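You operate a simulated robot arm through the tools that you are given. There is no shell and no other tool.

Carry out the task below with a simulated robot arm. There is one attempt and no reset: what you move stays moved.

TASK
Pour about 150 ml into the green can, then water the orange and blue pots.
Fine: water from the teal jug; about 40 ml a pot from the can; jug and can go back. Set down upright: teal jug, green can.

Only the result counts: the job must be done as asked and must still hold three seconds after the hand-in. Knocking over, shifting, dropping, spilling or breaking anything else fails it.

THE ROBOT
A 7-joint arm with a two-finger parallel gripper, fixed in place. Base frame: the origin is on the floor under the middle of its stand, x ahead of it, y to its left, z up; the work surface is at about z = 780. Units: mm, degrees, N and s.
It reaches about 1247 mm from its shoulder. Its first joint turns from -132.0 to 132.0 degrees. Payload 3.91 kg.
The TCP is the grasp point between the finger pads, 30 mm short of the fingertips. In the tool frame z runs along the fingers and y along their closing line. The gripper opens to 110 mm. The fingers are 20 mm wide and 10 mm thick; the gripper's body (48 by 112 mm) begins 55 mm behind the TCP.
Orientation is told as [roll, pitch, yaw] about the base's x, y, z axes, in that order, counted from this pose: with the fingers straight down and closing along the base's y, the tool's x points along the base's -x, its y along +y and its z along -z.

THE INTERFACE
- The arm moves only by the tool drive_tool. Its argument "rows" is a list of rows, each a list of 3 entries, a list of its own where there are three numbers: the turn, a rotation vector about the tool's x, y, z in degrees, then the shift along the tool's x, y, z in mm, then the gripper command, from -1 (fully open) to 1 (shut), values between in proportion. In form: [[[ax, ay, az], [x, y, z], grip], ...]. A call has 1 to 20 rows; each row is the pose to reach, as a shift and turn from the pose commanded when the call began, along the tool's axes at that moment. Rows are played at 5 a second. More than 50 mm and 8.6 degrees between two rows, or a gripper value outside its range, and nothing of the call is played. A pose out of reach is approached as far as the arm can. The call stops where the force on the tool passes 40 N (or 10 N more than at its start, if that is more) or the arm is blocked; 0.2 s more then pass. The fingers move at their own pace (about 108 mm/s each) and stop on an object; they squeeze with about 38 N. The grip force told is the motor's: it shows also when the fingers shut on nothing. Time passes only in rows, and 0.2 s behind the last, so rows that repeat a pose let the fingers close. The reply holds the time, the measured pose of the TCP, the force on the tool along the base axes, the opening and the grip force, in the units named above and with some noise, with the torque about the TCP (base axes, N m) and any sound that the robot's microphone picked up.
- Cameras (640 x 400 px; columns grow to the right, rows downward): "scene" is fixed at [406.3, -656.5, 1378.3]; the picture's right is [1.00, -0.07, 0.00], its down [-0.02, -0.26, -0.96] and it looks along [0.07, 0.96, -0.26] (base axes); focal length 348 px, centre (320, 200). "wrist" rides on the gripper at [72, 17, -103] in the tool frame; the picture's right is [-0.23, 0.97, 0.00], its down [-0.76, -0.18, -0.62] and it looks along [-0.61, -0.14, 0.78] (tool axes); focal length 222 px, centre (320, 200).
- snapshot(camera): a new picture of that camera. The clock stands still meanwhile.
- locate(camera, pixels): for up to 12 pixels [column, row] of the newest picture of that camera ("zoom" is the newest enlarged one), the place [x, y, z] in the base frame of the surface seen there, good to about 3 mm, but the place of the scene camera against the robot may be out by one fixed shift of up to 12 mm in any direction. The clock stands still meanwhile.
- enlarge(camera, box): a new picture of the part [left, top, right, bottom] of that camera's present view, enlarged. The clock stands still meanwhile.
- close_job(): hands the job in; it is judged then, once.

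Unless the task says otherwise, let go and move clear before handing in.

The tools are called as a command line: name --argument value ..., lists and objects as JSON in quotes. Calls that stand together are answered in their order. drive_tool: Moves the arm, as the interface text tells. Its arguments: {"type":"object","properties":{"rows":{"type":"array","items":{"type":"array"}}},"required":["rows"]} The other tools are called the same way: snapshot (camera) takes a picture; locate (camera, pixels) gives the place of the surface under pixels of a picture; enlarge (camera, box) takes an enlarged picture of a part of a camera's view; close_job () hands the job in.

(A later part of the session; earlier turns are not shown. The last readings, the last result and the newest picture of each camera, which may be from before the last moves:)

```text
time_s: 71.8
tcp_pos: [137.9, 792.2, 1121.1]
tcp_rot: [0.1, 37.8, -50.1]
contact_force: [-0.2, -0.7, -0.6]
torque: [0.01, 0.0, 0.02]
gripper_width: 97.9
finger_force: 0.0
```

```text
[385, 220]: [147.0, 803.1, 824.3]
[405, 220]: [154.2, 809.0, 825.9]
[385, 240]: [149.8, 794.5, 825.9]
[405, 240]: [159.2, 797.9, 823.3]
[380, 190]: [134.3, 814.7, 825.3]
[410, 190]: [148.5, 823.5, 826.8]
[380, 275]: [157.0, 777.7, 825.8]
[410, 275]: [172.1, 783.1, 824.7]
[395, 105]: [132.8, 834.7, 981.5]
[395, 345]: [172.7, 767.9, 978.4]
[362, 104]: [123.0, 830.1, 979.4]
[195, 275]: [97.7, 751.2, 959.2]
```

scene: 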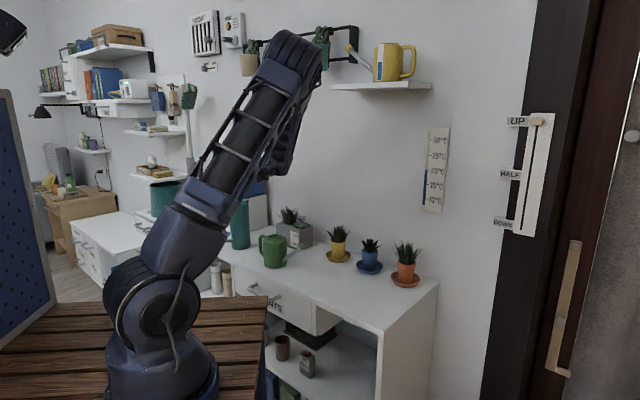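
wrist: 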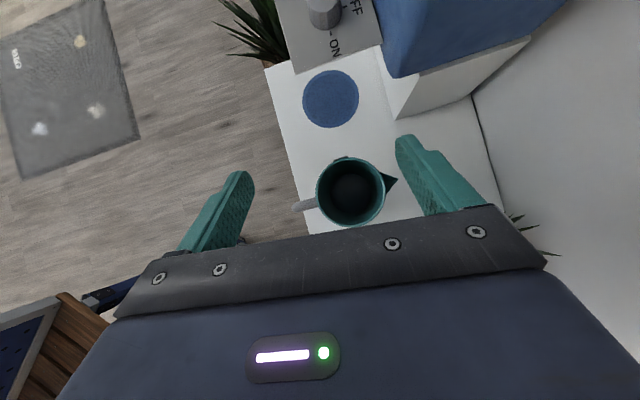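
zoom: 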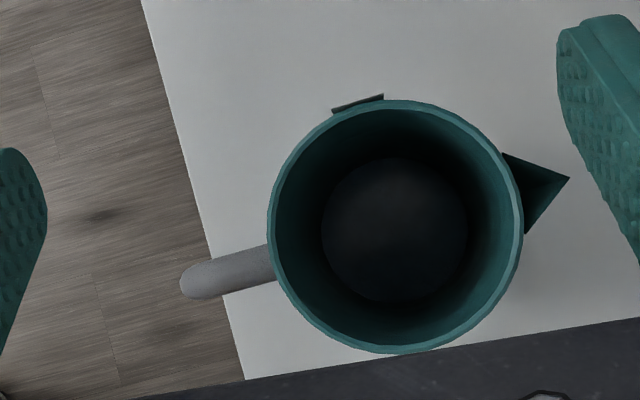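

The surface is at z≈824.8 (rim 980), so only a little more came out and the jug has now given about 120–125 ml. Flow at 72° had nearly settled, so a bit more tilt is needed for the last ~28 ml. I'll fetch the jug once more and pour at 73°.

drive_tool --rows '[[[0, 8, 0], [-24.3, 3.8, -12.2], -0.78], [[0, 16, 0], [-48.6, 7.5, -24.5], -0.78], [[0, 24, 0], [-72.9, 11.3, -36.7], -0.78], [[0, 32, 0], [-97.2, 15, -48.9], -0.78], [[0, 32, 0], [-97.2, 15, -48.9], -0.78]]'

drive_tool --rows '[[[0, 0, 0], [-34.3, 0, 12.5], -0.78], [[0, 0, 0], [-68.6, 0, 25], -0.78], [[0, 0, 0], [-102.9, 0, 37.4], -0.78], [[0, 0, 0], [-136.8, 0.3, 49.9], -0.78], [[0, 0, 0], [-139.5, 0.6, 72], -0.78], [[0, 0, 0], [-141.3, 0.9, 94], -0.78], [[0, 0, 0], [-142.3, 1.2, 115], -0.78], [[0, 0, 0], [-142.8, 1.4, 133], -0.78], [[0, 0, 0], [-143.2, 1.5, 150.6], -0.78], [[0, 0, 0], [-143.2, 1.5, 150.6], -0.78]]'

snapshot --camera "wrist"

```text
time_s: 73.0
tcp_pos: [216.7, 721.8, 1101.8]
tcp_rot: [0.2, 70.1, -49.9]
contact_force: [0.4, -0.4, 0.8]
torque: [-0.02, -0.01, -0.03]
gripper_width: 97.7
finger_force: 0.0
```

```text
time_s: 75.2
tcp_pos: [159.7, 792.2, 913.9]
tcp_rot: [0.2, 70.0, -50.0]
contact_force: [0.8, 0.9, 0.3]
torque: [-0.01, -0.03, 0.0]
gripper_width: 97.9
finger_force: 0.0
```

```text
taken
```

wrist: 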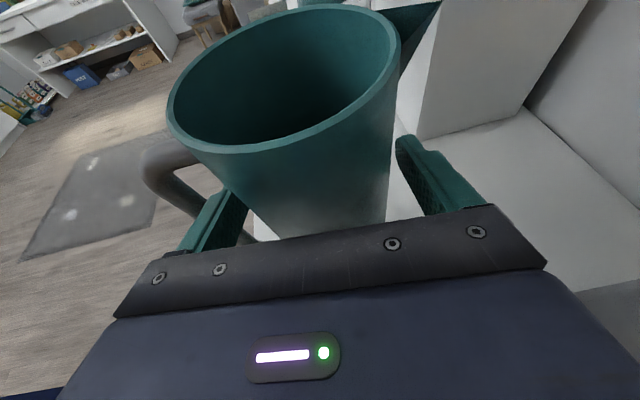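

The jug sits slightly left of centre between the fingers. I'll shift 2 mm left while closing, then lift.

drive_tool --rows '[[[0, 0, 0], [0, -2, 0], -0.78], [[0, 0, 0], [0, -2, 0], 1], [[0, 0, 0], [0, -2, 0], 1], [[0, 0, 0], [0, -2, 0], 1], [[0, 0, 0], [0, -2, 0], 1]]'

drive_tool --rows '[[[0, 0, 0], [9.4, 0, -3.4], 1], [[0, 0, 0], [28, 0, -10.2], 1], [[0, 0, 0], [52, 0, -18.9], 1], [[0, 0, 0], [80, 0, -29.1], 1], [[0, 0, 0], [108, 0, -39.3], 1], [[0, 0, 0], [127.8, 0, -46.5], 1], [[0, 0, 0], [127.8, 0, -46.5], 1]]'

```text
time_s: 76.4
tcp_pos: [157.8, 791.0, 914.3]
tcp_rot: [0.2, 70.0, -50.1]
contact_force: [0.9, 0.8, 1.4]
torque: [0.06, -0.05, -0.01]
gripper_width: 82.0
finger_force: 38.0
```

```text
time_s: 78.0
tcp_pos: [158.3, 790.8, 1049.7]
tcp_rot: [0.2, 70.0, -50.0]
contact_force: [0.0, -0.6, -4.1]
torque: [0.0, -0.01, 0.0]
gripper_width: 82.3
finger_force: 37.9
```

The jug is lifted. I'll swing it over and tilt to 58° at height, as before.

drive_tool --rows '[[[-4.11, 0, 1.5], [-8.5, -9.9, -23.3], 1], [[-8.22, 0, 2.99], [-17, -19.8, -46.6], 1], [[-12.34, 0, 4.49], [-25.4, -29.7, -69.9], 1], [[-16.45, 0, 5.98], [-33.9, -39.7, -93.2], 1], [[-20.56, 0, 7.48], [-42.4, -49.6, -116.4], 1], [[-24.67, 0, 8.98], [-50.9, -59.5, -139.7], 1], [[-28.78, 0, 10.47], [-59.3, -69.4, -163], 1], [[-32.9, 0, 11.97], [-67.8, -79.3, -186.3], 1], [[-32.9, 0, 11.97], [-67.8, -79.3, -186.3], 1]]'

drive_tool --rows '[[[2.47, -0.63, 6.79], [0, 0, 0], 1], [[4.94, -1.26, 13.57], [0, 0, 0], 1], [[7.41, -1.9, 20.36], [0, 0, 0], 1], [[9.88, -2.53, 27.14], [0, 0, 0], 1], [[12.35, -3.16, 33.93], [0, 0, 0], 1], [[14.82, -3.8, 40.72], [0, 0, 0], 1], [[17.29, -4.43, 47.5], [0, 0, 0], 1], [[19.76, -5.06, 54.29], [0, 0, 0], 1], [[19.76, -5.06, 54.29], [0, 0, 0], 1]]'

drive_tool --rows '[[[0, 0, 0], [-16.4, 29.3, 8.7], 1], [[0, 0, 0], [-32.8, 58.6, 17.4], 1], [[0, 0, 0], [-44, 78.6, 23.3], 1], [[0, 0, 0], [-49.2, 87.9, 26.1], 1], [[0, 0, 0], [-49.2, 87.9, 26.1], 1]]'

snapshot --camera "wrist"

```text
time_s: 80.0
tcp_pos: [225.1, 588.6, 1050.3]
tcp_rot: [0.1, 70.2, -85.0]
contact_force: [-0.3, 0.3, -3.2]
torque: [-0.01, -0.01, 0.0]
gripper_width: 82.1
finger_force: 37.6
```

```text
time_s: 82.0
tcp_pos: [224.8, 588.1, 1049.2]
tcp_rot: [-73.5, 28.2, -147.5]
contact_force: [0.0, -0.4, -3.5]
torque: [0.0, -0.14, -0.02]
gripper_width: 82.3
finger_force: 38.5
```

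```text
time_s: 83.2
tcp_pos: [223.5, 589.0, 946.0]
tcp_rot: [-73.4, 28.3, -147.4]
contact_force: [-0.4, -0.6, -3.2]
torque: [0.01, -0.16, 0.04]
gripper_width: 82.2
finger_force: 38.0
```

```text
taken
```

wrist: 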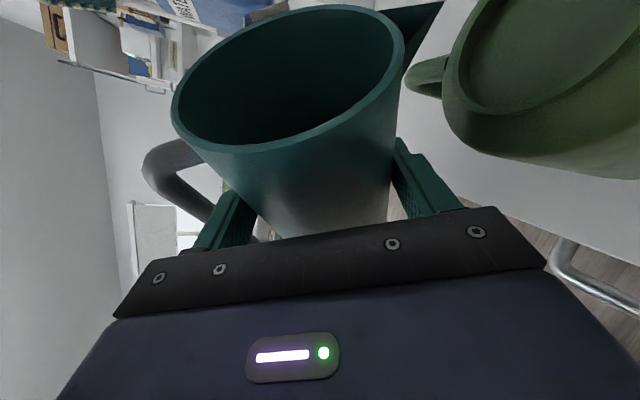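

The lip is at the same place over the mouth. I'll tilt to 73° and hold about 1.3 s, then check the stream.

drive_tool --rows '[[[2.73, -0.7, 7.49], [0, 0, 0], 1], [[5.11, -1.31, 14.04], [0, 0, 0], 1], [[5.11, -1.31, 14.04], [0, 0, 0], 1], [[5.11, -1.31, 14.04], [0, 0, 0], 1], [[5.11, -1.31, 14.04], [0, 0, 0], 1], [[5.11, -1.31, 14.04], [0, 0, 0], 1]]'

enlarge --camera "wrist" --box '[400, 0, 560, 80]'

```text
time_s: 84.6
tcp_pos: [222.8, 587.9, 944.8]
tcp_rot: [-79.4, 14.3, -149.6]
contact_force: [-0.2, -0.1, -3.5]
torque: [-0.02, -0.16, 0.0]
gripper_width: 82.2
finger_force: 38.0
```

```text
4.00 times, centred on (480, 40) of wrist
```

zoom: 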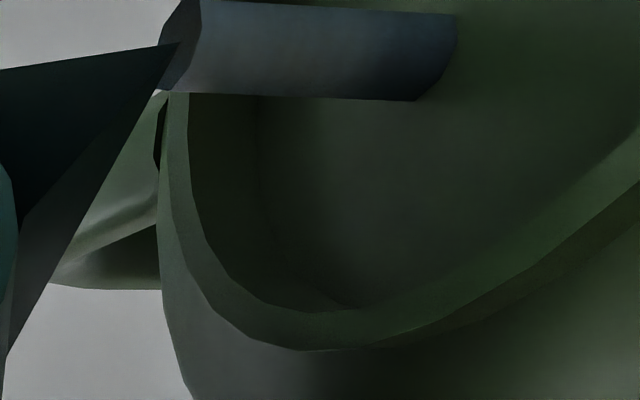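

It is flowing into the mouth, about 1.1 s so far. I'll hold two more rows and tilt back.

drive_tool --rows '[[[0, 0, 0], [0, 0, 0], 1], [[0, 0, 0], [0, 0, 0], 1], [[-2.73, 0.7, -7.49], [0, 0, 0], 1], [[-5.11, 1.31, -14.04], [0, 0, 0], 1], [[-5.11, 1.31, -14.04], [0, 0, 0], 1], [[-5.11, 1.31, -14.04], [0, 0, 0], 1]]'

enlarge --camera "wrist" --box '[400, 0, 640, 160]'

drive_tool --rows '[[[0, 0, 0], [0, 0, 0], 1]]'

drive_tool --rows '[[[0, 0, 0], [0, 0, 0], 1]]'

drive_tool --rows '[[[0, 0, 0], [0, 0, 0], 1]]'

drive_tool --rows '[[[0, 0, 0], [0, 0, 0], 1]]'

drive_tool --rows '[[[0, 0, 0], [0, 0, 0], 1]]'

drive_tool --rows '[[[0, 0, 0], [0, 0, 0], 1]]'

```text
time_s: 86.0
tcp_pos: [223.4, 588.8, 947.0]
tcp_rot: [-73.6, 28.3, -147.4]
contact_force: [-0.2, 0.1, -3.2]
torque: [0.01, -0.14, -0.02]
gripper_width: 82.3
finger_force: 37.9
```

```text
2.50 times, centred on (520, 80) of wrist
```

zoom: 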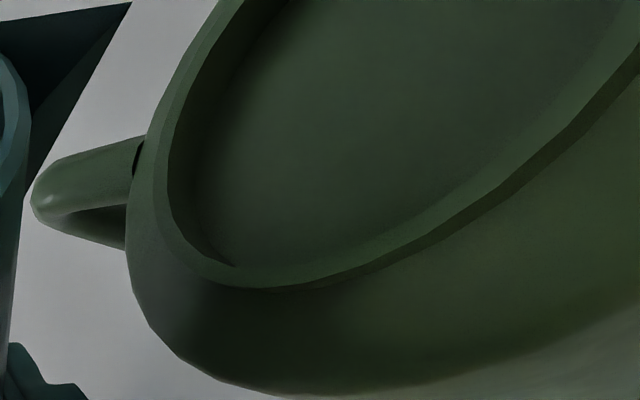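

```text
time_s: 86.4
tcp_pos: [224.7, 588.8, 946.1]
tcp_rot: [-73.4, 28.4, -147.6]
contact_force: [0.4, -0.2, -3.2]
torque: [0.0, -0.14, 0.01]
gripper_width: 82.0
finger_force: 37.5
```

```text
time_s: 86.8
tcp_pos: [223.5, 588.2, 946.3]
tcp_rot: [-73.5, 28.3, -147.4]
contact_force: [-0.2, 0.0, -3.8]
torque: [0.02, -0.17, -0.01]
gripper_width: 81.9
finger_force: 37.9
```

```text
time_s: 87.2
tcp_pos: [223.4, 588.0, 946.4]
tcp_rot: [-73.4, 28.3, -147.5]
contact_force: [0.4, 0.5, -3.1]
torque: [-0.03, -0.15, -0.02]
gripper_width: 82.2
finger_force: 37.6
```

```text
time_s: 87.6
tcp_pos: [223.9, 588.5, 946.0]
tcp_rot: [-73.5, 28.3, -147.5]
contact_force: [0.0, 1.1, -2.9]
torque: [0.01, -0.14, 0.01]
gripper_width: 82.1
finger_force: 37.8
```

```text
time_s: 88.0
tcp_pos: [223.7, 588.1, 945.9]
tcp_rot: [-73.4, 28.2, -147.5]
contact_force: [-0.1, 0.6, -3.6]
torque: [0.0, -0.18, 0.0]
gripper_width: 82.0
finger_force: 37.7
```

```text
time_s: 88.4
tcp_pos: [224.1, 588.8, 946.8]
tcp_rot: [-73.4, 28.4, -147.5]
contact_force: [1.2, 0.5, -3.3]
torque: [-0.03, -0.15, 0.04]
gripper_width: 82.3
finger_force: 38.6
```

Seven readings average -3.30 N against -3.60 N before this pour and -4.72 N at the start, which points to about 145–150 ml in the can. I'll return the jug to its place.

drive_tool --rows '[[[0, 0, 0], [16.6, -29.6, -8.8], 1], [[0, 0, 0], [33.1, -59.2, -17.6], 1], [[0, 0, 0], [49.7, -88.7, -26.4], 1], [[-2.47, 0.63, -6.79], [49.7, -88.7, -26.4], 1], [[-4.94, 1.26, -13.57], [49.7, -88.7, -26.4], 1], [[-7.41, 1.9, -20.36], [49.7, -88.7, -26.4], 1], [[-9.88, 2.53, -27.14], [49.7, -88.7, -26.4], 1], [[-12.35, 3.16, -33.93], [49.7, -88.7, -26.4], 1], [[-14.82, 3.8, -40.72], [49.7, -88.7, -26.4], 1], [[-17.29, 4.43, -47.5], [49.7, -88.7, -26.4], 1], [[-19.76, 5.06, -54.29], [49.7, -88.7, -26.4], 1], [[-19.76, 5.06, -54.29], [49.7, -88.7, -26.4], 1]]'

```text
time_s: 91.0
tcp_pos: [223.7, 588.3, 1051.1]
tcp_rot: [0.4, 70.0, -84.8]
contact_force: [0.0, 0.1, -3.3]
torque: [-0.06, -0.06, -0.02]
gripper_width: 81.8
finger_force: 38.1
```

drive_tool --rows '[[[4.1, 0, -1.49], [8.7, -6, 24.4], 1], [[8.2, 0, -2.99], [17.4, -11.9, 48.7], 1], [[12.3, 0, -4.48], [26.1, -17.9, 73.1], 1], [[16.4, 0, -5.97], [34.9, -23.9, 97.5], 1], [[20.5, 0, -7.46], [43.6, -29.8, 121.8], 1], [[24.6, 0, -8.96], [52.3, -35.8, 146.2], 1], [[28.7, 0, -10.45], [61, -41.7, 170.5], 1], [[32.8, 0, -11.94], [69.7, -47.7, 194.9], 1], [[32.8, 0, -11.94], [69.7, -47.7, 194.9], 1]]'

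snapshot --camera "wrist"

```text
time_s: 93.0
tcp_pos: [158.6, 791.9, 1049.3]
tcp_rot: [0.1, 69.9, -50.1]
contact_force: [1.0, 0.2, -2.6]
torque: [0.0, -0.07, 0.01]
gripper_width: 82.0
finger_force: 38.0
```

```text
taken
```

wrist: 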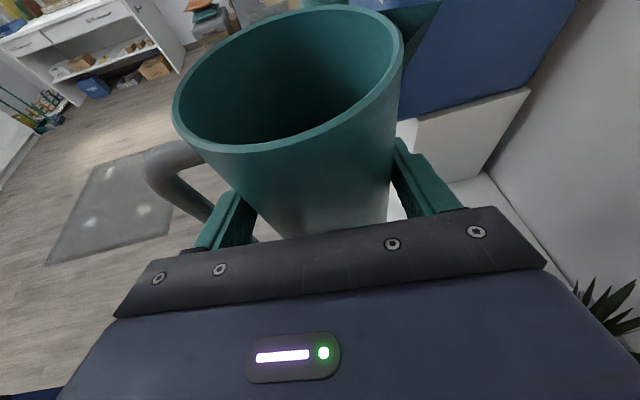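

The jug is over its place again. I'll lower it to about z=917, then step down gently.

drive_tool --rows '[[[0, 0, 0], [-28.2, 0, 10.3], 1], [[0, 0, 0], [-56.4, 0, 20.5], 1], [[0, 0, 0], [-84.6, 0, 30.8], 1], [[0, 0, 0], [-108.1, 0, 39.3], 1], [[0, 0, 0], [-119.4, 0, 43.4], 1], [[0, 0, 0], [-124.1, 0, 45.1], 1], [[0, 0, 0], [-124.1, 0, 45.1], 1]]'

drive_tool --rows '[[[0, 0, 0], [-0.94, 0, 0.34], 1], [[0, 0, 0], [-0.94, 0, 0.34], 1]]'

drive_tool --rows '[[[0, 0, 0], [-0.75, 0, 0.27], 1], [[0, 0, 0], [-0.75, 0, 0.27], 1]]'

```text
time_s: 94.6
tcp_pos: [159.8, 790.7, 917.7]
tcp_rot: [0.2, 70.0, -50.2]
contact_force: [-0.9, 0.1, -3.0]
torque: [-0.01, -0.06, 0.03]
gripper_width: 82.5
finger_force: 37.9
```

```text
time_s: 95.2
tcp_pos: [159.3, 790.8, 916.9]
tcp_rot: [0.2, 70.0, -50.2]
contact_force: [-0.7, -0.5, -2.7]
torque: [0.0, -0.05, 0.02]
gripper_width: 82.3
finger_force: 38.2
```

```text
time_s: 95.8
tcp_pos: [159.4, 790.6, 915.2]
tcp_rot: [0.2, 70.0, -50.2]
contact_force: [0.9, -0.1, -2.7]
torque: [-0.03, -0.07, -0.01]
gripper_width: 82.2
finger_force: 38.2
```

drive_tool --rows '[[[0, 0, 0], [-0.56, 0, 0.2], 1], [[0, 0, 0], [-0.56, 0, 0.2], 1]]'

drive_tool --rows '[[[0, 0, 0], [-0.56, 0, 0.2], 1], [[0, 0, 0], [-0.56, 0, 0.2], 1]]'

```text
time_s: 96.4
tcp_pos: [159.0, 790.1, 915.2]
tcp_rot: [0.2, 70.0, -50.1]
contact_force: [-0.2, 0.5, -2.8]
torque: [-0.02, -0.05, 0.01]
gripper_width: 81.9
finger_force: 38.0
```

```text
time_s: 97.0
tcp_pos: [158.9, 790.6, 915.9]
tcp_rot: [0.3, 70.2, -50.1]
contact_force: [-0.3, -0.7, 1.9]
torque: [-0.24, -0.03, -0.04]
gripper_width: 82.0
finger_force: 37.8
```

Fz has turned to +1.9 N, so the jug rests on the table. I'll open, back out and look down into it.

drive_tool --rows '[[[0, 0, 0], [0, 0, 0], 1], [[0, 0, 0], [0, 0, 0], -0.6], [[0, 0, 0], [0, 0, 0], -0.78], [[0, 0, 0], [0, 0, 0], -0.78], [[0, 0, 0], [0, 0, 0], -0.78]]'

drive_tool --rows '[[[0, 0, 0], [0, 0, -20], -0.78], [[0, 0, 0], [0, 0, -45], -0.78], [[0, 0, 0], [0, 0, -75], -0.78], [[0, 0, 0], [2, 0, -100], -0.78], [[0, 0, 0], [42, 0, -114.5], -0.78], [[0, 0, 0], [82, 0, -129], -0.78], [[0, 0, 0], [122, 0, -143.6], -0.78], [[0, 0, 0], [160, 0, -158], -0.78], [[0, 0, 0], [160, 0, -158], -0.78]]'

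drive_tool --rows '[[[0, -8, 0], [10.4, -3.9, 25.6], -0.78], [[0, -16, 0], [20.8, -7.8, 51.3], -0.78], [[0, -24, 0], [31.2, -11.6, 76.9], -0.78], [[0, -32, 0], [41.6, -15.5, 102.5], -0.78], [[0, -32, 0], [41.6, -15.5, 102.5], -0.78]]'

enlarge --camera "wrist" --box '[260, 130, 400, 240]'

```text
time_s: 98.2
tcp_pos: [159.2, 791.7, 915.8]
tcp_rot: [0.2, 70.0, -50.1]
contact_force: [0.1, 0.6, 0.3]
torque: [-0.01, -0.01, 0.02]
gripper_width: 97.8
finger_force: 0.0
```

```text
time_s: 100.2
tcp_pos: [218.1, 717.8, 1120.1]
tcp_rot: [0.1, 70.0, -50.1]
contact_force: [-0.1, -0.3, -0.3]
torque: [-0.03, 0.0, -0.04]
gripper_width: 97.9
finger_force: 0.0
```

```text
time_s: 101.4
tcp_pos: [137.7, 794.5, 1124.4]
tcp_rot: [0.1, 37.9, -50.2]
contact_force: [1.2, 0.0, 0.3]
torque: [-0.03, 0.04, 0.05]
gripper_width: 98.1
finger_force: 0.0
```

```text
3.64 times, centred on (330, 185) of wrist
```

zoom: 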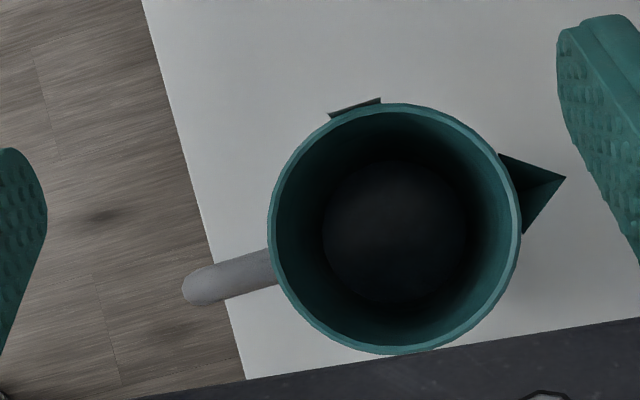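

The jug stands upright in its place. I'll locate its water surface again.

locate --camera "zoom" --pixels '[[395, 230], [370, 210], [420, 210], [370, 250], [420, 250], [395, 200], [395, 265], [355, 230], [440, 230], [273, 225], [517, 230], [180, 60]]'

locate --camera "zoom" --pixels '[[385, 220], [405, 220], [385, 240], [405, 240], [380, 190], [410, 190], [380, 275], [410, 275], [395, 107], [395, 348], [300, 150], [490, 310]]'

```text
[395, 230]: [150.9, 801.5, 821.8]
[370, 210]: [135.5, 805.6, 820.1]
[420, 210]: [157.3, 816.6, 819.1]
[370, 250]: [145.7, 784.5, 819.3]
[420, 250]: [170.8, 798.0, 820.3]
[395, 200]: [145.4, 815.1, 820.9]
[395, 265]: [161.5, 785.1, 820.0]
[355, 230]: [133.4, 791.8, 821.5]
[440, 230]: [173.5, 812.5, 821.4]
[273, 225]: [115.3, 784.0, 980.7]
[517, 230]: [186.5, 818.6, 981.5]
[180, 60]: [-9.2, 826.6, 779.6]
```

```text
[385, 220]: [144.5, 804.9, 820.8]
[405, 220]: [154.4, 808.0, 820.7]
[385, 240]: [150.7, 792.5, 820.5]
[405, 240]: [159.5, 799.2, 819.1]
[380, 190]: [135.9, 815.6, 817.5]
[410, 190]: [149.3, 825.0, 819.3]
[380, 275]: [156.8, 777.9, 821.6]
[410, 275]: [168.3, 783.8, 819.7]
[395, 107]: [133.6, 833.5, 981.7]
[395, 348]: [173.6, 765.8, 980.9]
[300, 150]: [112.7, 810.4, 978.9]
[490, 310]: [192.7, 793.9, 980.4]
```

The water is now at z≈820.2 (rim 980.7): a total drop of about 31 mm, so about 145 ml is in the can. The jug is done. Now for the can: I'll move above it with the fingers pointing straight down.

drive_tool --rows '[[[0, -6.32, 0], [-41.4, 3.2, -14.4], -1], [[0, -12.63, 0], [-82.9, 6.3, -28.8], -1], [[0, -18.95, 0], [-124.3, 9.5, -43.3], -1], [[0, -25.27, 0], [-165.7, 12.7, -57.7], -1], [[0, -31.58, 0], [-207.2, 15.8, -72.1], -1], [[0, -37.9, 0], [-248.6, 19, -86.5], -1], [[0, -37.9, 0], [-248.6, 19, -86.5], -1]]'

drive_tool --rows '[[[0, 0, -8.3], [0, 0, 0], -1], [[0, 0, -16.6], [0, 0, 0], -1], [[0, 0, -24.9], [0, 0, 0], -1], [[0, 0, -33.2], [0, 0, 0], -1], [[0, 0, -33.2], [0, 0, 0], -1]]'

snapshot --camera "wrist"

snapshot --camera "scene"

```text
time_s: 103.0
tcp_pos: [311.8, 615.7, 1038.1]
tcp_rot: [0.1, 0.1, -50.3]
contact_force: [-1.1, 0.6, -0.6]
torque: [0.01, 0.04, 0.03]
gripper_width: 109.9
finger_force: 0.0
```

```text
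time_s: 104.2
tcp_pos: [310.7, 612.9, 1039.2]
tcp_rot: [0.0, 0.1, -17.1]
contact_force: [-0.8, 0.2, -0.4]
torque: [-0.01, 0.0, 0.0]
gripper_width: 109.8
finger_force: 0.1
```

```text
taken
```

wrist: 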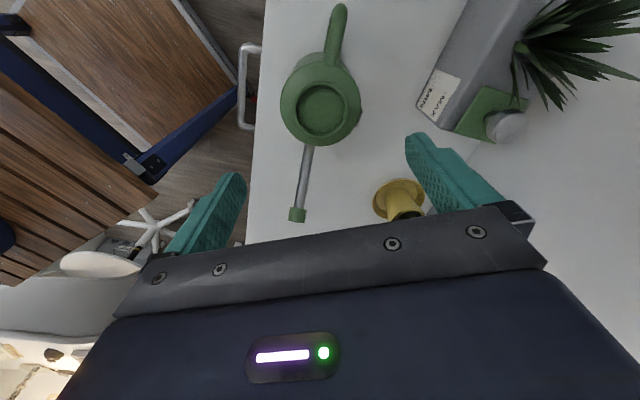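

```text
taken
```

scene: 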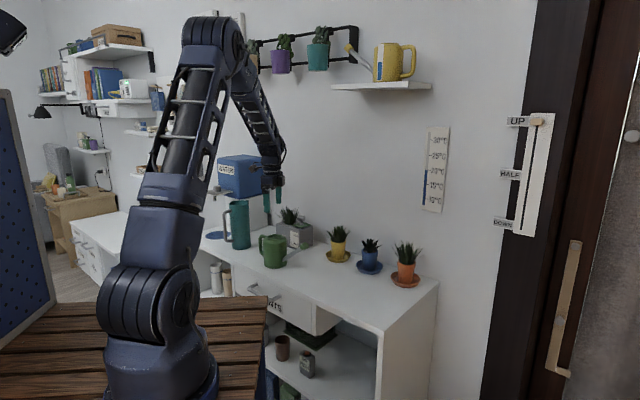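

The hand is above the can, and the wrist view shows the can at (322,105), its handle at (335,25) and spout head at (298,214). I'll enlarge for a precise fix.

enlarge --camera "wrist" --box '[250, 0, 410, 230]'

locate --camera "wrist" --pixels '[[322, 108], [296, 108], [347, 108], [322, 86], [322, 133], [283, 100], [360, 100], [340, 10], [330, 50], [298, 210], [298, 218], [306, 165]]'

```text
1.74 times, centred on (330, 115) of wrist
```

zoom: 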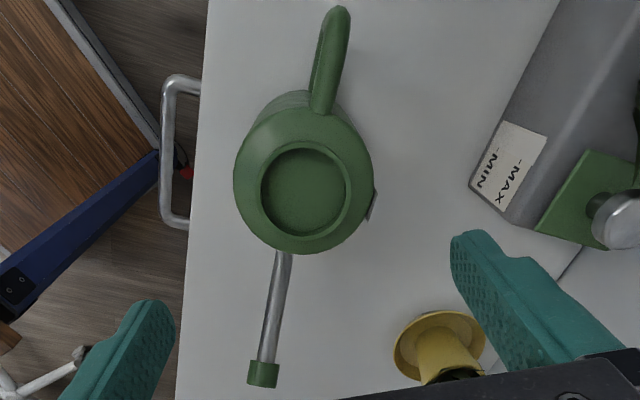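

```text
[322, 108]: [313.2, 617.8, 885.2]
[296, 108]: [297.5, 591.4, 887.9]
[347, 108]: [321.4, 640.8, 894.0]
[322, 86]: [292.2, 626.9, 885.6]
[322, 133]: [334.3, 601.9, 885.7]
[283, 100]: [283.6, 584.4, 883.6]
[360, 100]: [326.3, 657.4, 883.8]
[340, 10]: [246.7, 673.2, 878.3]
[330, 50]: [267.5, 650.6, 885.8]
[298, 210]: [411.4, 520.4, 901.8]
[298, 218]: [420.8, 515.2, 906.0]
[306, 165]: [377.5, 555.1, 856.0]
```

The can's centre is about (312, 615.5) with its body about 90 mm across, and the gauge strip at about 49° stays clear of the pads at 73°/253°. I'll descend halfway first.

drive_tool --rows '[[[0, 0, 0], [0, 0.5, 45], -1], [[0, 0, 0], [0, 1, 90], -1], [[0, 0, 0], [0, 1.5, 125], -1], [[0, 0, 0], [0, 1.5, 125], -1]]'

snapshot --camera "wrist"

enlarge --camera "scene" --box '[220, 180, 330, 280]'

```text
time_s: 105.2
tcp_pos: [312.3, 615.7, 913.4]
tcp_rot: [0.1, 0.1, -17.1]
contact_force: [0.6, 0.0, -0.1]
torque: [0.0, -0.01, -0.02]
gripper_width: 110.0
finger_force: 0.1
```

```text
taken
```

wrist: 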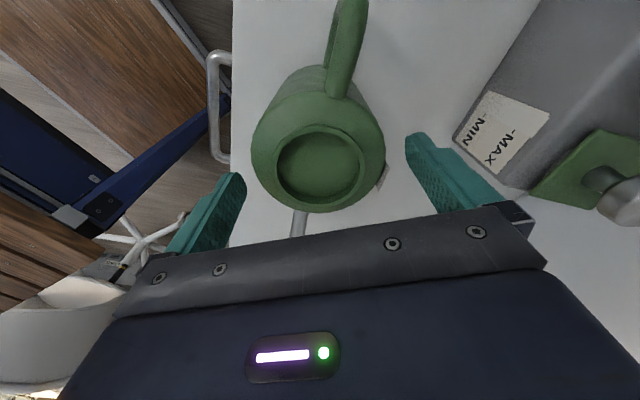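

```text
4.00 times, centred on (275, 230) of scene
```

zoom: 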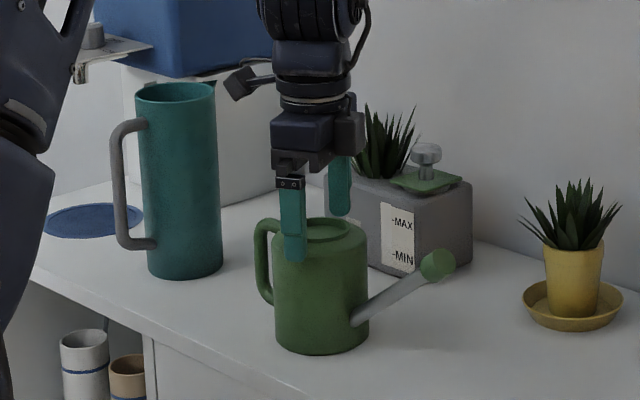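

The fingers straddle the can (near finger at zoom (293,230), far finger at (338,190)), and the jug is upright in its place. I'll descend the rest of the way.

drive_tool --rows '[[[0, 0, 0], [0, 0, 20], -1], [[0, 0, 0], [0, 0, 40], -1], [[0, 0, 0], [0, 0, 52], -1], [[0, 0, 0], [0, 0, 61], -1], [[0, 0, 0], [0, 0, 61], -1]]'

enlarge --camera "scene" --box '[220, 180, 330, 280]'

snapshot --camera "wrist"

```text
time_s: 106.4
tcp_pos: [312.4, 616.3, 854.1]
tcp_rot: [0.1, 0.0, -17.1]
contact_force: [0.2, 0.5, 0.8]
torque: [-0.02, 0.01, -0.02]
gripper_width: 110.0
finger_force: 0.1
```

```text
4.00 times, centred on (275, 230) of scene
```

zoom: 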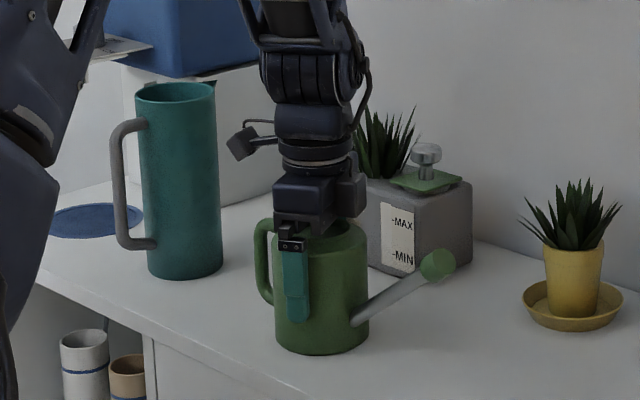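

```text
taken
```

wrist: 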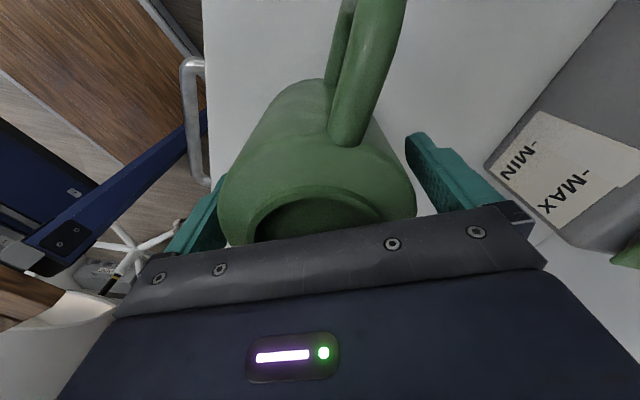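

No contact, and the TCP is at (312.4, 616.3, 854), which I'll record for putting the can back. I'll close the gripper.

drive_tool --rows '[[[0, 0, 0], [0, 0, 0], 1], [[0, 0, 0], [0, 0, 0], 1], [[0, 0, 0], [0, 0, 0], 1], [[0, 0, 0], [0, 0, 0], 1]]'

drive_tool --rows '[[[0, 0, 0], [0, 0, -5], 1], [[0, 0, 0], [0, 0, -12], 1], [[0, 0, 0], [0, 0, -20], 1], [[0, 0, 0], [0, 0, -20], 1]]'

enlarge --camera "scene" --box '[220, 180, 330, 280]'

```text
time_s: 107.4
tcp_pos: [311.1, 616.2, 853.0]
tcp_rot: [0.2, 0.1, -17.1]
contact_force: [-0.5, -0.1, 1.7]
torque: [-0.15, 0.0, 0.0]
gripper_width: 91.3
finger_force: 38.4
```

```text
time_s: 108.4
tcp_pos: [310.4, 616.2, 871.8]
tcp_rot: [0.1, 0.0, -17.1]
contact_force: [0.9, -0.1, -3.5]
torque: [0.0, 0.0, -0.04]
gripper_width: 91.2
finger_force: 37.9
```

```text
4.00 times, centred on (275, 230) of scene
```

zoom: 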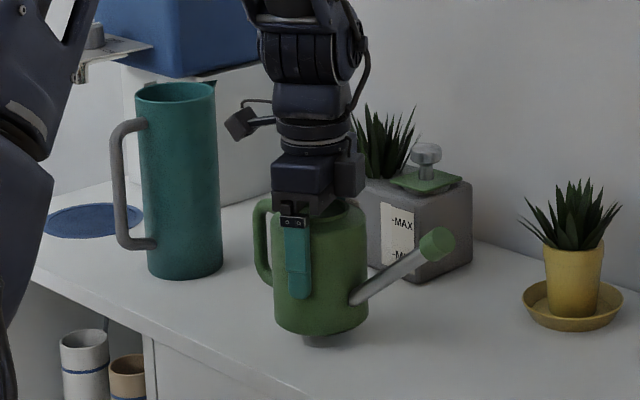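

The can is lifted cleanly (Fz about -3.5 N, fingers at 91 mm). I'll raise it to z≈1060, clear of the plants.

drive_tool --rows '[[[0, 0, 0], [0, 0, -30], 1], [[0, 0, 0], [0, 0, -70], 1], [[0, 0, 0], [0, 0, -110], 1], [[0, 0, 0], [0, 0, -150], 1], [[0, 0, 0], [0, 0, -188], 1], [[0, 0, 0], [0, 0, -188], 1]]'

drive_tool --rows '[[[0, 0, 8.2], [-25.5, -11.3, 0], 1], [[0, 0, 16.4], [-59, -26, 0], 1], [[0, 0, 24.5], [-93, -41, 0], 1], [[0, 0, 32.7], [-127, -56, 0], 1], [[0, 0, 40.9], [-160, -71, 0], 1], [[0, 0, 49.1], [-185, -82, 0], 1], [[0, 0, 57.3], [-204.2, -90.2, 0], 1], [[0, 0, 65.5], [-204.2, -90.2, 0], 1], [[0, 0, 73.6], [-204.2, -90.2, 0], 1], [[0, 0, 81.8], [-204.2, -90.2, 0], 1], [[0, 0, 90], [-204.2, -90.2, 0], 1], [[0, 0, 90], [-204.2, -90.2, 0], 1]]'

snapshot --camera "scene"

snapshot --camera "wrist"

```text
time_s: 109.8
tcp_pos: [310.4, 615.2, 1060.7]
tcp_rot: [0.1, 0.1, -17.1]
contact_force: [0.4, -0.6, -3.6]
torque: [-0.03, 0.0, 0.0]
gripper_width: 91.2
finger_force: 38.4
```

```text
time_s: 112.4
tcp_pos: [478.9, 468.6, 1061.2]
tcp_rot: [-0.1, 0.1, -107.2]
contact_force: [-0.3, 0.9, -3.9]
torque: [0.01, -0.03, -0.02]
gripper_width: 91.2
finger_force: 37.8
```

```text
taken
```

scene: 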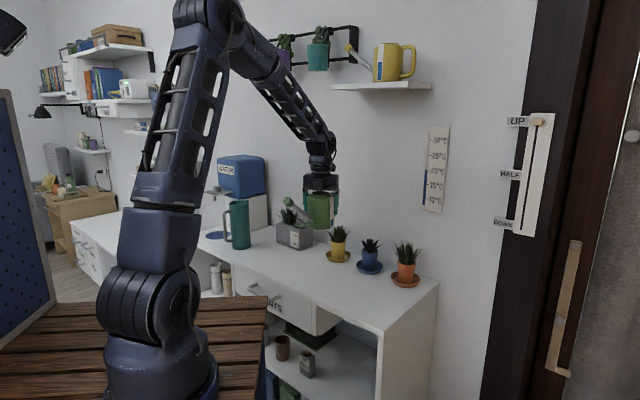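

```text
taken
```

wrist: 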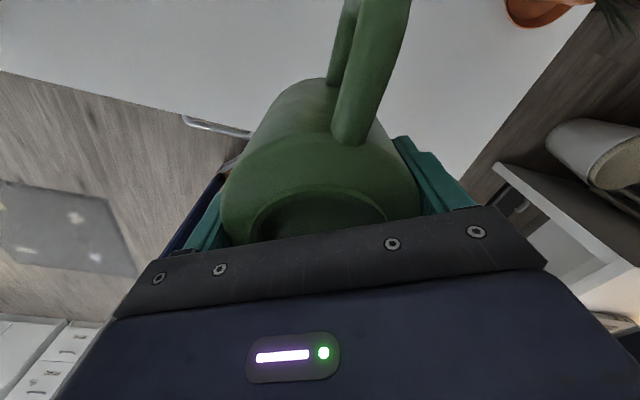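

The can is at (479, 469, 1061) with yaw -107, and the gauge should now face the scene camera at about (325,210). I'll enlarge it.

enlarge --camera "scene" --box '[280, 170, 360, 240]'

enlarge --camera "scene" --box '[300, 185, 345, 235]'

```text
5.71 times, centred on (320, 205) of scene
```

zoom: 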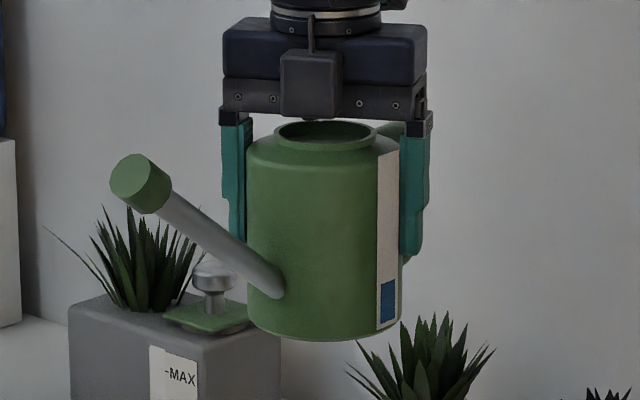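

```text
8.00 times, centred on (322, 210) of scene
```

zoom: 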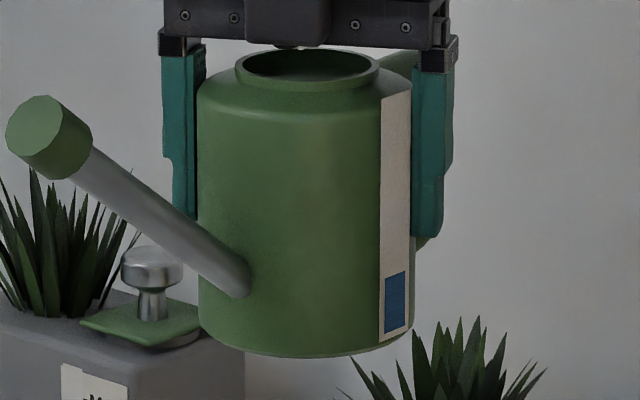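

The gauge shows a blue fill about 58 px tall against a body height of about 243 px (104 mm), so about 24.8 mm of water, or about 145 ml in the can. I'll zoom in tighter for an exact baseline.

enlarge --camera "scene" --box '[318, 192, 342, 232]'

```text
10.00 times, centred on (330, 212) of scene
```

zoom: 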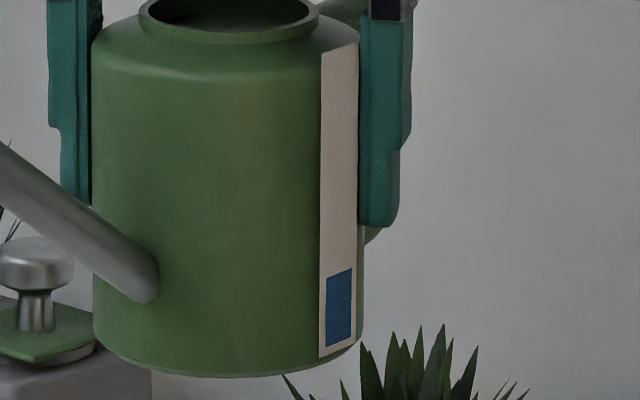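

The baseline is a blue fill of about 71.5 px at 10x, about 24.4 mm, or 142–145 ml; 40 ml is about 20 px. Now I'll swing the can toward the pots with the spout facing +x, staying high, and look for the pots with the wrist camera.

drive_tool --rows '[[[0, 0, -8.25], [5.8, 0, -2], 1], [[0, 0, -16.5], [11.6, 0, -4], 1], [[0, 0, -24.75], [17.4, 0.2, -6], 1], [[0, 0, -33], [23.2, 0.2, -8], 1], [[0, 0, -41.25], [29, 0.3, -10], 1], [[0, 0, -49.5], [34.8, 0.4, -12], 1], [[0, 0, -57.75], [40.6, 0.4, -14], 1], [[0, 0, -66], [46.4, 0.5, -15], 1], [[0, 0, -74.25], [52.2, 0.6, -15], 1], [[0, 0, -82.5], [58, 0.6, -15], 1], [[0, 0, -90.75], [63.7, 0.7, -15], 1], [[0, 0, -99], [69.5, 0.8, -15], 1], [[0, 0, -107.25], [75.3, 0.8, -15], 1], [[0, 0, -115.5], [81.1, 0.9, -15], 1], [[0, 0, -123.75], [86.9, 1, -15], 1], [[0, 0, -132], [92.7, 1, -15], 1], [[0, 0, -132], [92.7, 1, -15], 1]]'

snapshot --camera "scene"

snapshot --camera "wrist"

```text
time_s: 116.0
tcp_pos: [507.5, 557.6, 1074.5]
tcp_rot: [0.1, 0.0, 25.0]
contact_force: [0.2, 0.4, -3.0]
torque: [-0.02, -0.01, 0.01]
gripper_width: 91.1
finger_force: 38.1
```

```text
taken
```

scene: 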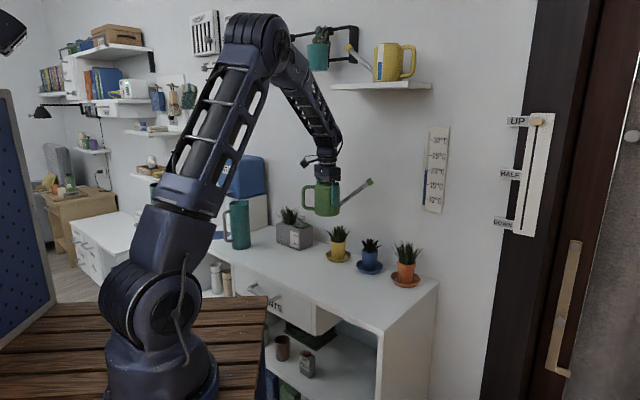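

```text
taken
```

wrist: 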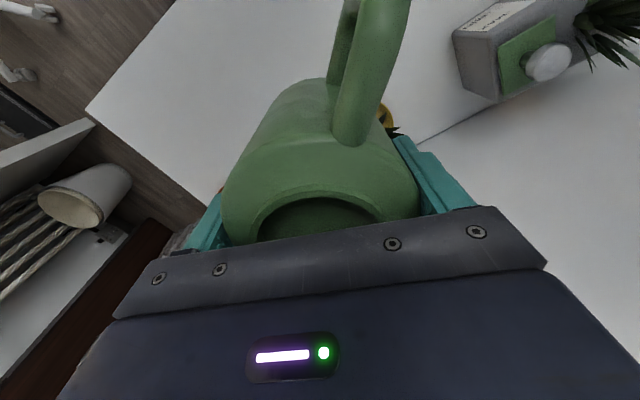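

The spout head is at (370,182) and the blue pot at (370,255) in the scene picture. Both share the same camera shift, so I'll locate them together.

enlarge --camera "scene" --box '[300, 165, 440, 295]'

enlarge --camera "scene" --box '[345, 170, 395, 200]'

locate --camera "zoom" --pixels '[[335, 160], [345, 140], [325, 180], [310, 165], [350, 175], [240, 230], [200, 260]]'

```text
3.08 times, centred on (370, 230) of scene
```

zoom: 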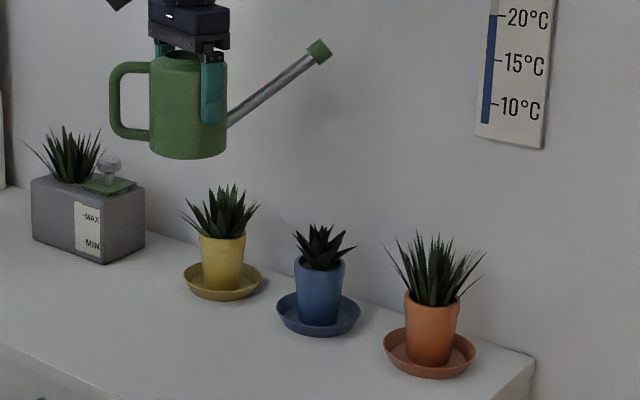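

```text
12.80 times, centred on (370, 185) of scene
```

zoom: 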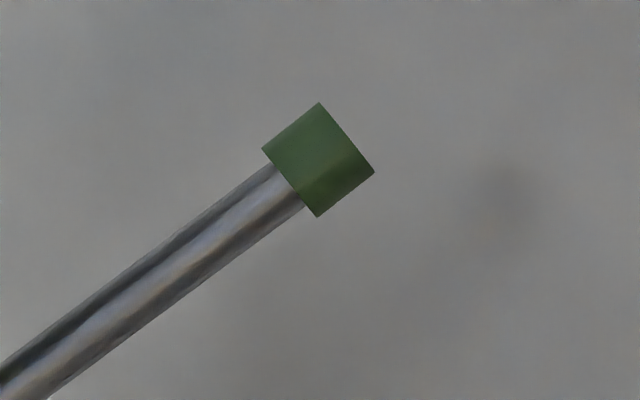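

```text
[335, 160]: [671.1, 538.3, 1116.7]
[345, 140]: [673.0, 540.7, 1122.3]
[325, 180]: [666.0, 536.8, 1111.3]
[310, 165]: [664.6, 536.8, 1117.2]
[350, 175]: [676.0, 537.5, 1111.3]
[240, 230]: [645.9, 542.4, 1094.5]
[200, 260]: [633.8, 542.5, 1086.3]
```

The outlet face is about 162 mm out and 54 mm above the TCP, with the spout exactly along +x. Next I'll zoom on the blue and orange pots in the same camera.

enlarge --camera "scene" --box '[350, 235, 390, 280]'

locate --camera "zoom" --pixels '[[250, 145], [320, 160], [390, 145], [320, 145], [320, 75], [270, 85], [410, 110], [320, 290], [205, 270], [425, 275], [320, 125], [345, 60]]'

```text
8.89 times, centred on (370, 258) of scene
```

zoom: 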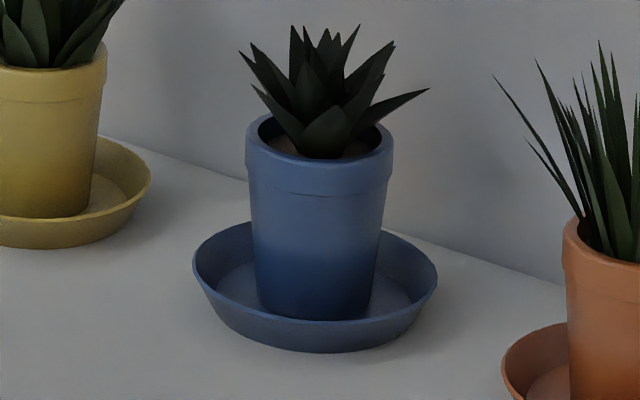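

```text
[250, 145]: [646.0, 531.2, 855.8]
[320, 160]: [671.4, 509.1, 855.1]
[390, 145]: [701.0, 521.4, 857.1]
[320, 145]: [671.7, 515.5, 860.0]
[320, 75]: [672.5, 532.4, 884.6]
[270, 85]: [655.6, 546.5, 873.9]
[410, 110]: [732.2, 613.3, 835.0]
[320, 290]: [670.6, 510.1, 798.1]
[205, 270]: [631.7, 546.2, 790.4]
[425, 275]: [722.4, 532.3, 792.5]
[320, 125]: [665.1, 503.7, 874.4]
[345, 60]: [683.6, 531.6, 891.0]
```

The blue pot's centre is at scene (673.5, 539) with its rim at about 862 and leaves up to about 905; the outlet must move about (-3, -11). I'll start tilting to 26° (below my estimate of about 32° for flow) while positioning the outlet above the pot.

drive_tool --rows '[[[-2.75, 5.89, 0], [4, -1.2, 16], 1], [[-5.5, 11.78, 0], [8, -2.4, 32], 1], [[-8.25, 17.67, 0], [12, -3.6, 48], 1], [[-11, 23.56, 0], [16, -4.8, 64.5], 1], [[-11, 23.56, 0], [16, -4.8, 64.5], 1]]'

enlarge --camera "scene" --box '[300, 175, 430, 285]'

locate --camera "zoom" --pixels '[[320, 160], [330, 290], [318, 270]]'

```text
time_s: 117.2
tcp_pos: [495.3, 547.4, 1010.7]
tcp_rot: [11.9, 23.4, 27.4]
contact_force: [-0.5, 0.1, -3.7]
torque: [-0.02, 0.01, 0.0]
gripper_width: 91.0
finger_force: 38.3
```

```text
3.64 times, centred on (365, 230) of scene
```

zoom: 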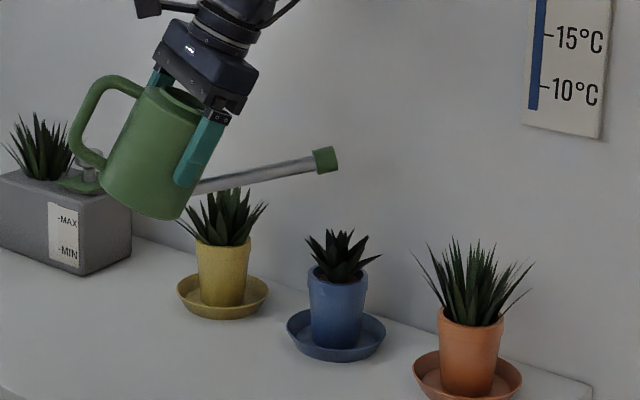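

```text
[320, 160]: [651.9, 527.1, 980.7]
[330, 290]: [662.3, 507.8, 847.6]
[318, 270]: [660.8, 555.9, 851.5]
```

The spout head is at zoom (325,160), above the blue pot at (338,300). I'll zoom on the head for its exact position.

enlarge --camera "scene" --box '[350, 195, 390, 270]'

locate --camera "zoom" --pixels '[[315, 95], [330, 95], [340, 95], [305, 95], [320, 85], [322, 108], [290, 280], [375, 280], [332, 290]]'

```text
5.33 times, centred on (370, 232) of scene
```

zoom: 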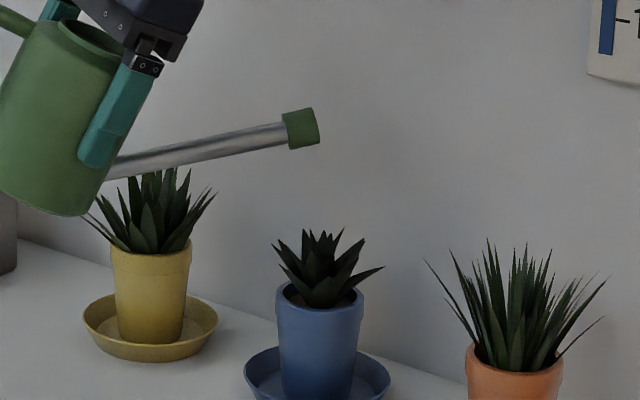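

```text
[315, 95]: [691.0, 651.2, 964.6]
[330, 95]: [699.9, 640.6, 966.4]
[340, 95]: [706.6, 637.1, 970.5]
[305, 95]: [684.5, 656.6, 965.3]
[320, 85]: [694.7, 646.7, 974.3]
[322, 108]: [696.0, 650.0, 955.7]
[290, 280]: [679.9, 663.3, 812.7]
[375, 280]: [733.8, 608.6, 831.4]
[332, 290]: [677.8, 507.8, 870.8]
```

The head spans zoom (283–320, 108–148). I'll locate it and the blue rim properly.

locate --camera "zoom" --pixels '[[300, 128], [288, 130], [315, 126], [302, 113], [302, 145], [280, 300], [320, 308], [361, 300], [320, 235], [338, 240], [490, 245], [515, 375]]'

```text
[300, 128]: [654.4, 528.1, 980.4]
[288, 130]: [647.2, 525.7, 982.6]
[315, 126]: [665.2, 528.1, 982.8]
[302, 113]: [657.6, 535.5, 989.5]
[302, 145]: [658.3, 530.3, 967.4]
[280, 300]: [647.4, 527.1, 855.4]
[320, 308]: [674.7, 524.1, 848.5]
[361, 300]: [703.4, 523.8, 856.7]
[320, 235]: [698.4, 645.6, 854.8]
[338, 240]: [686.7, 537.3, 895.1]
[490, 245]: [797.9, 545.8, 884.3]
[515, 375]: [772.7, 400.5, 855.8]
```

The outlet is at scene (667, 539, 979) and the blue pot centre at (675, 539). I'll lower 28 mm, shift 7 mm forward and go to 30°, then check for flow.

drive_tool --rows '[[[0, 0, 0], [-8.4, -4, 11], 1], [[0, 0, 0], [-16.8, -7.9, 22.1], 1], [[-0.85, 1.81, 0], [-16.8, -7.9, 22.1], 1], [[-1.69, 3.62, 0], [-16.8, -7.9, 22.1], 1], [[-1.69, 3.62, 0], [-16.8, -7.9, 22.1], 1]]'

enlarge --camera "scene" --box '[340, 200, 400, 280]'

```text
time_s: 118.4
tcp_pos: [502.5, 546.9, 983.4]
tcp_rot: [13.9, 26.8, 28.3]
contact_force: [0.0, 0.2, -3.2]
torque: [0.03, -0.02, 0.02]
gripper_width: 90.9
finger_force: 38.2
```

```text
5.00 times, centred on (370, 240) of scene
```

zoom: 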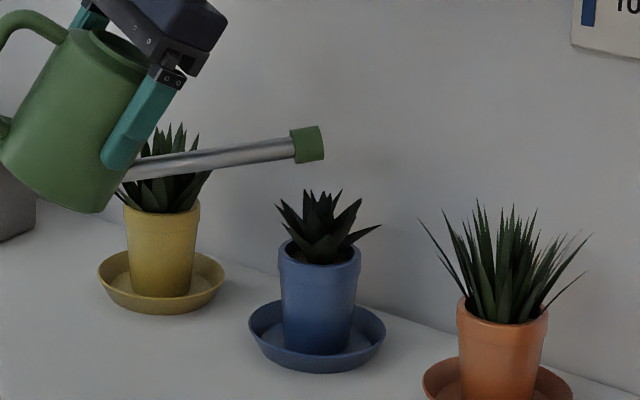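

No stream at 30°. I'll increase the tilt 1° at a time and check each step.

drive_tool --rows '[[[-0.42, 0.91, 0], [0, 0, 0], 1], [[-0.42, 0.91, 0], [0, 0, 0], 1]]'

enlarge --camera "scene" --box '[355, 205, 395, 275]'

```text
time_s: 119.0
tcp_pos: [502.1, 546.7, 982.8]
tcp_rot: [14.4, 27.7, 28.5]
contact_force: [0.5, 0.2, -4.3]
torque: [0.02, -0.06, -0.02]
gripper_width: 91.0
finger_force: 38.0
```

```text
5.71 times, centred on (375, 240) of scene
```

zoom: 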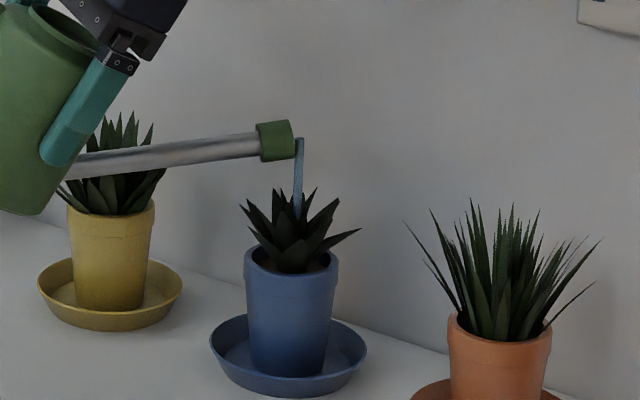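

A stream appears at 31°, from the head at (299,138) into the plant at (298,215), inside the blue pot. I'll hold here briefly to see whether it dies out, which would fix the onset angle.

drive_tool --rows '[[[0, 0, 0], [0, 0, 0], 1], [[0, 0, 0], [0, 0, 0], 1], [[0, 0, 0], [0, 0, 0], 1]]'

enlarge --camera "scene" --box '[355, 205, 395, 275]'

locate --camera "zoom" --pixels '[[299, 145], [298, 165], [297, 190], [298, 212], [250, 255], [333, 258], [291, 268]]'

```text
time_s: 119.8
tcp_pos: [501.4, 546.6, 983.4]
tcp_rot: [14.4, 27.9, 28.5]
contact_force: [0.8, 0.2, -3.8]
torque: [0.02, 0.0, 0.02]
gripper_width: 91.0
finger_force: 38.0
```

```text
5.71 times, centred on (375, 240) of scene
```

zoom: 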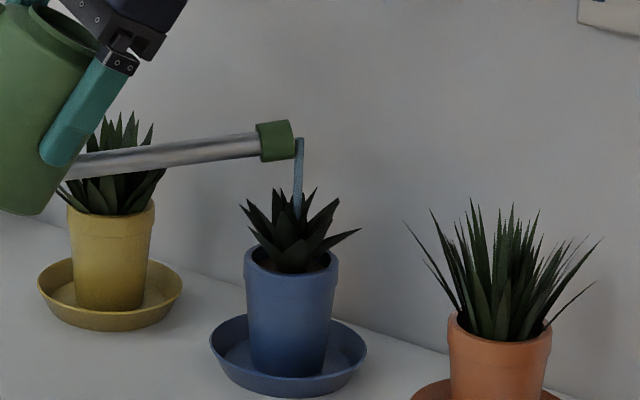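

```text
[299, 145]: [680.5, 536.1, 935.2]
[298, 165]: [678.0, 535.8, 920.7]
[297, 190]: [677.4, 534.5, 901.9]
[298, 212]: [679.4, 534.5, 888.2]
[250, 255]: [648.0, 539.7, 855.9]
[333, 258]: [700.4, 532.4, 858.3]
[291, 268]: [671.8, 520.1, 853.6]
```

The stream falls at scene (679, 535.5), about 6 mm from the pot's centre. I'll go to 32° and hold about a second, watching the stream.

drive_tool --rows '[[[-0.42, 0.91, 0], [0, 0, 0], 1], [[-0.42, 0.91, 0], [0, 0, 0], 1], [[-0.42, 0.91, 0], [0, 0, 0], 1], [[-0.42, 0.91, 0], [0, 0, 0], 1], [[-0.42, 0.91, 0], [0, 0, 0], 1]]'

enlarge --camera "scene" --box '[355, 205, 395, 275]'

```text
time_s: 121.0
tcp_pos: [502.2, 546.3, 982.3]
tcp_rot: [14.9, 28.7, 28.8]
contact_force: [-0.6, -0.6, -3.7]
torque: [0.0, -0.01, -0.03]
gripper_width: 91.2
finger_force: 38.2
```

```text
5.71 times, centred on (375, 240) of scene
```

zoom: 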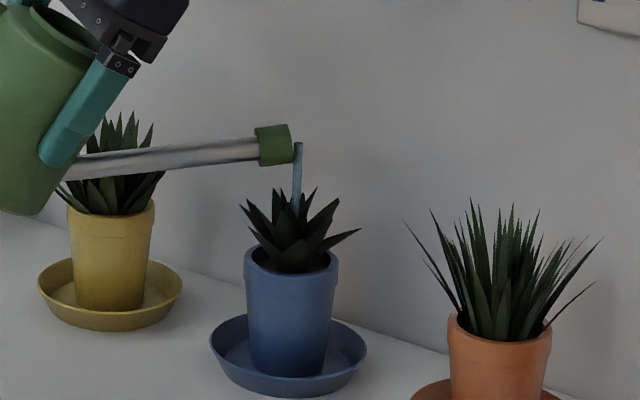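

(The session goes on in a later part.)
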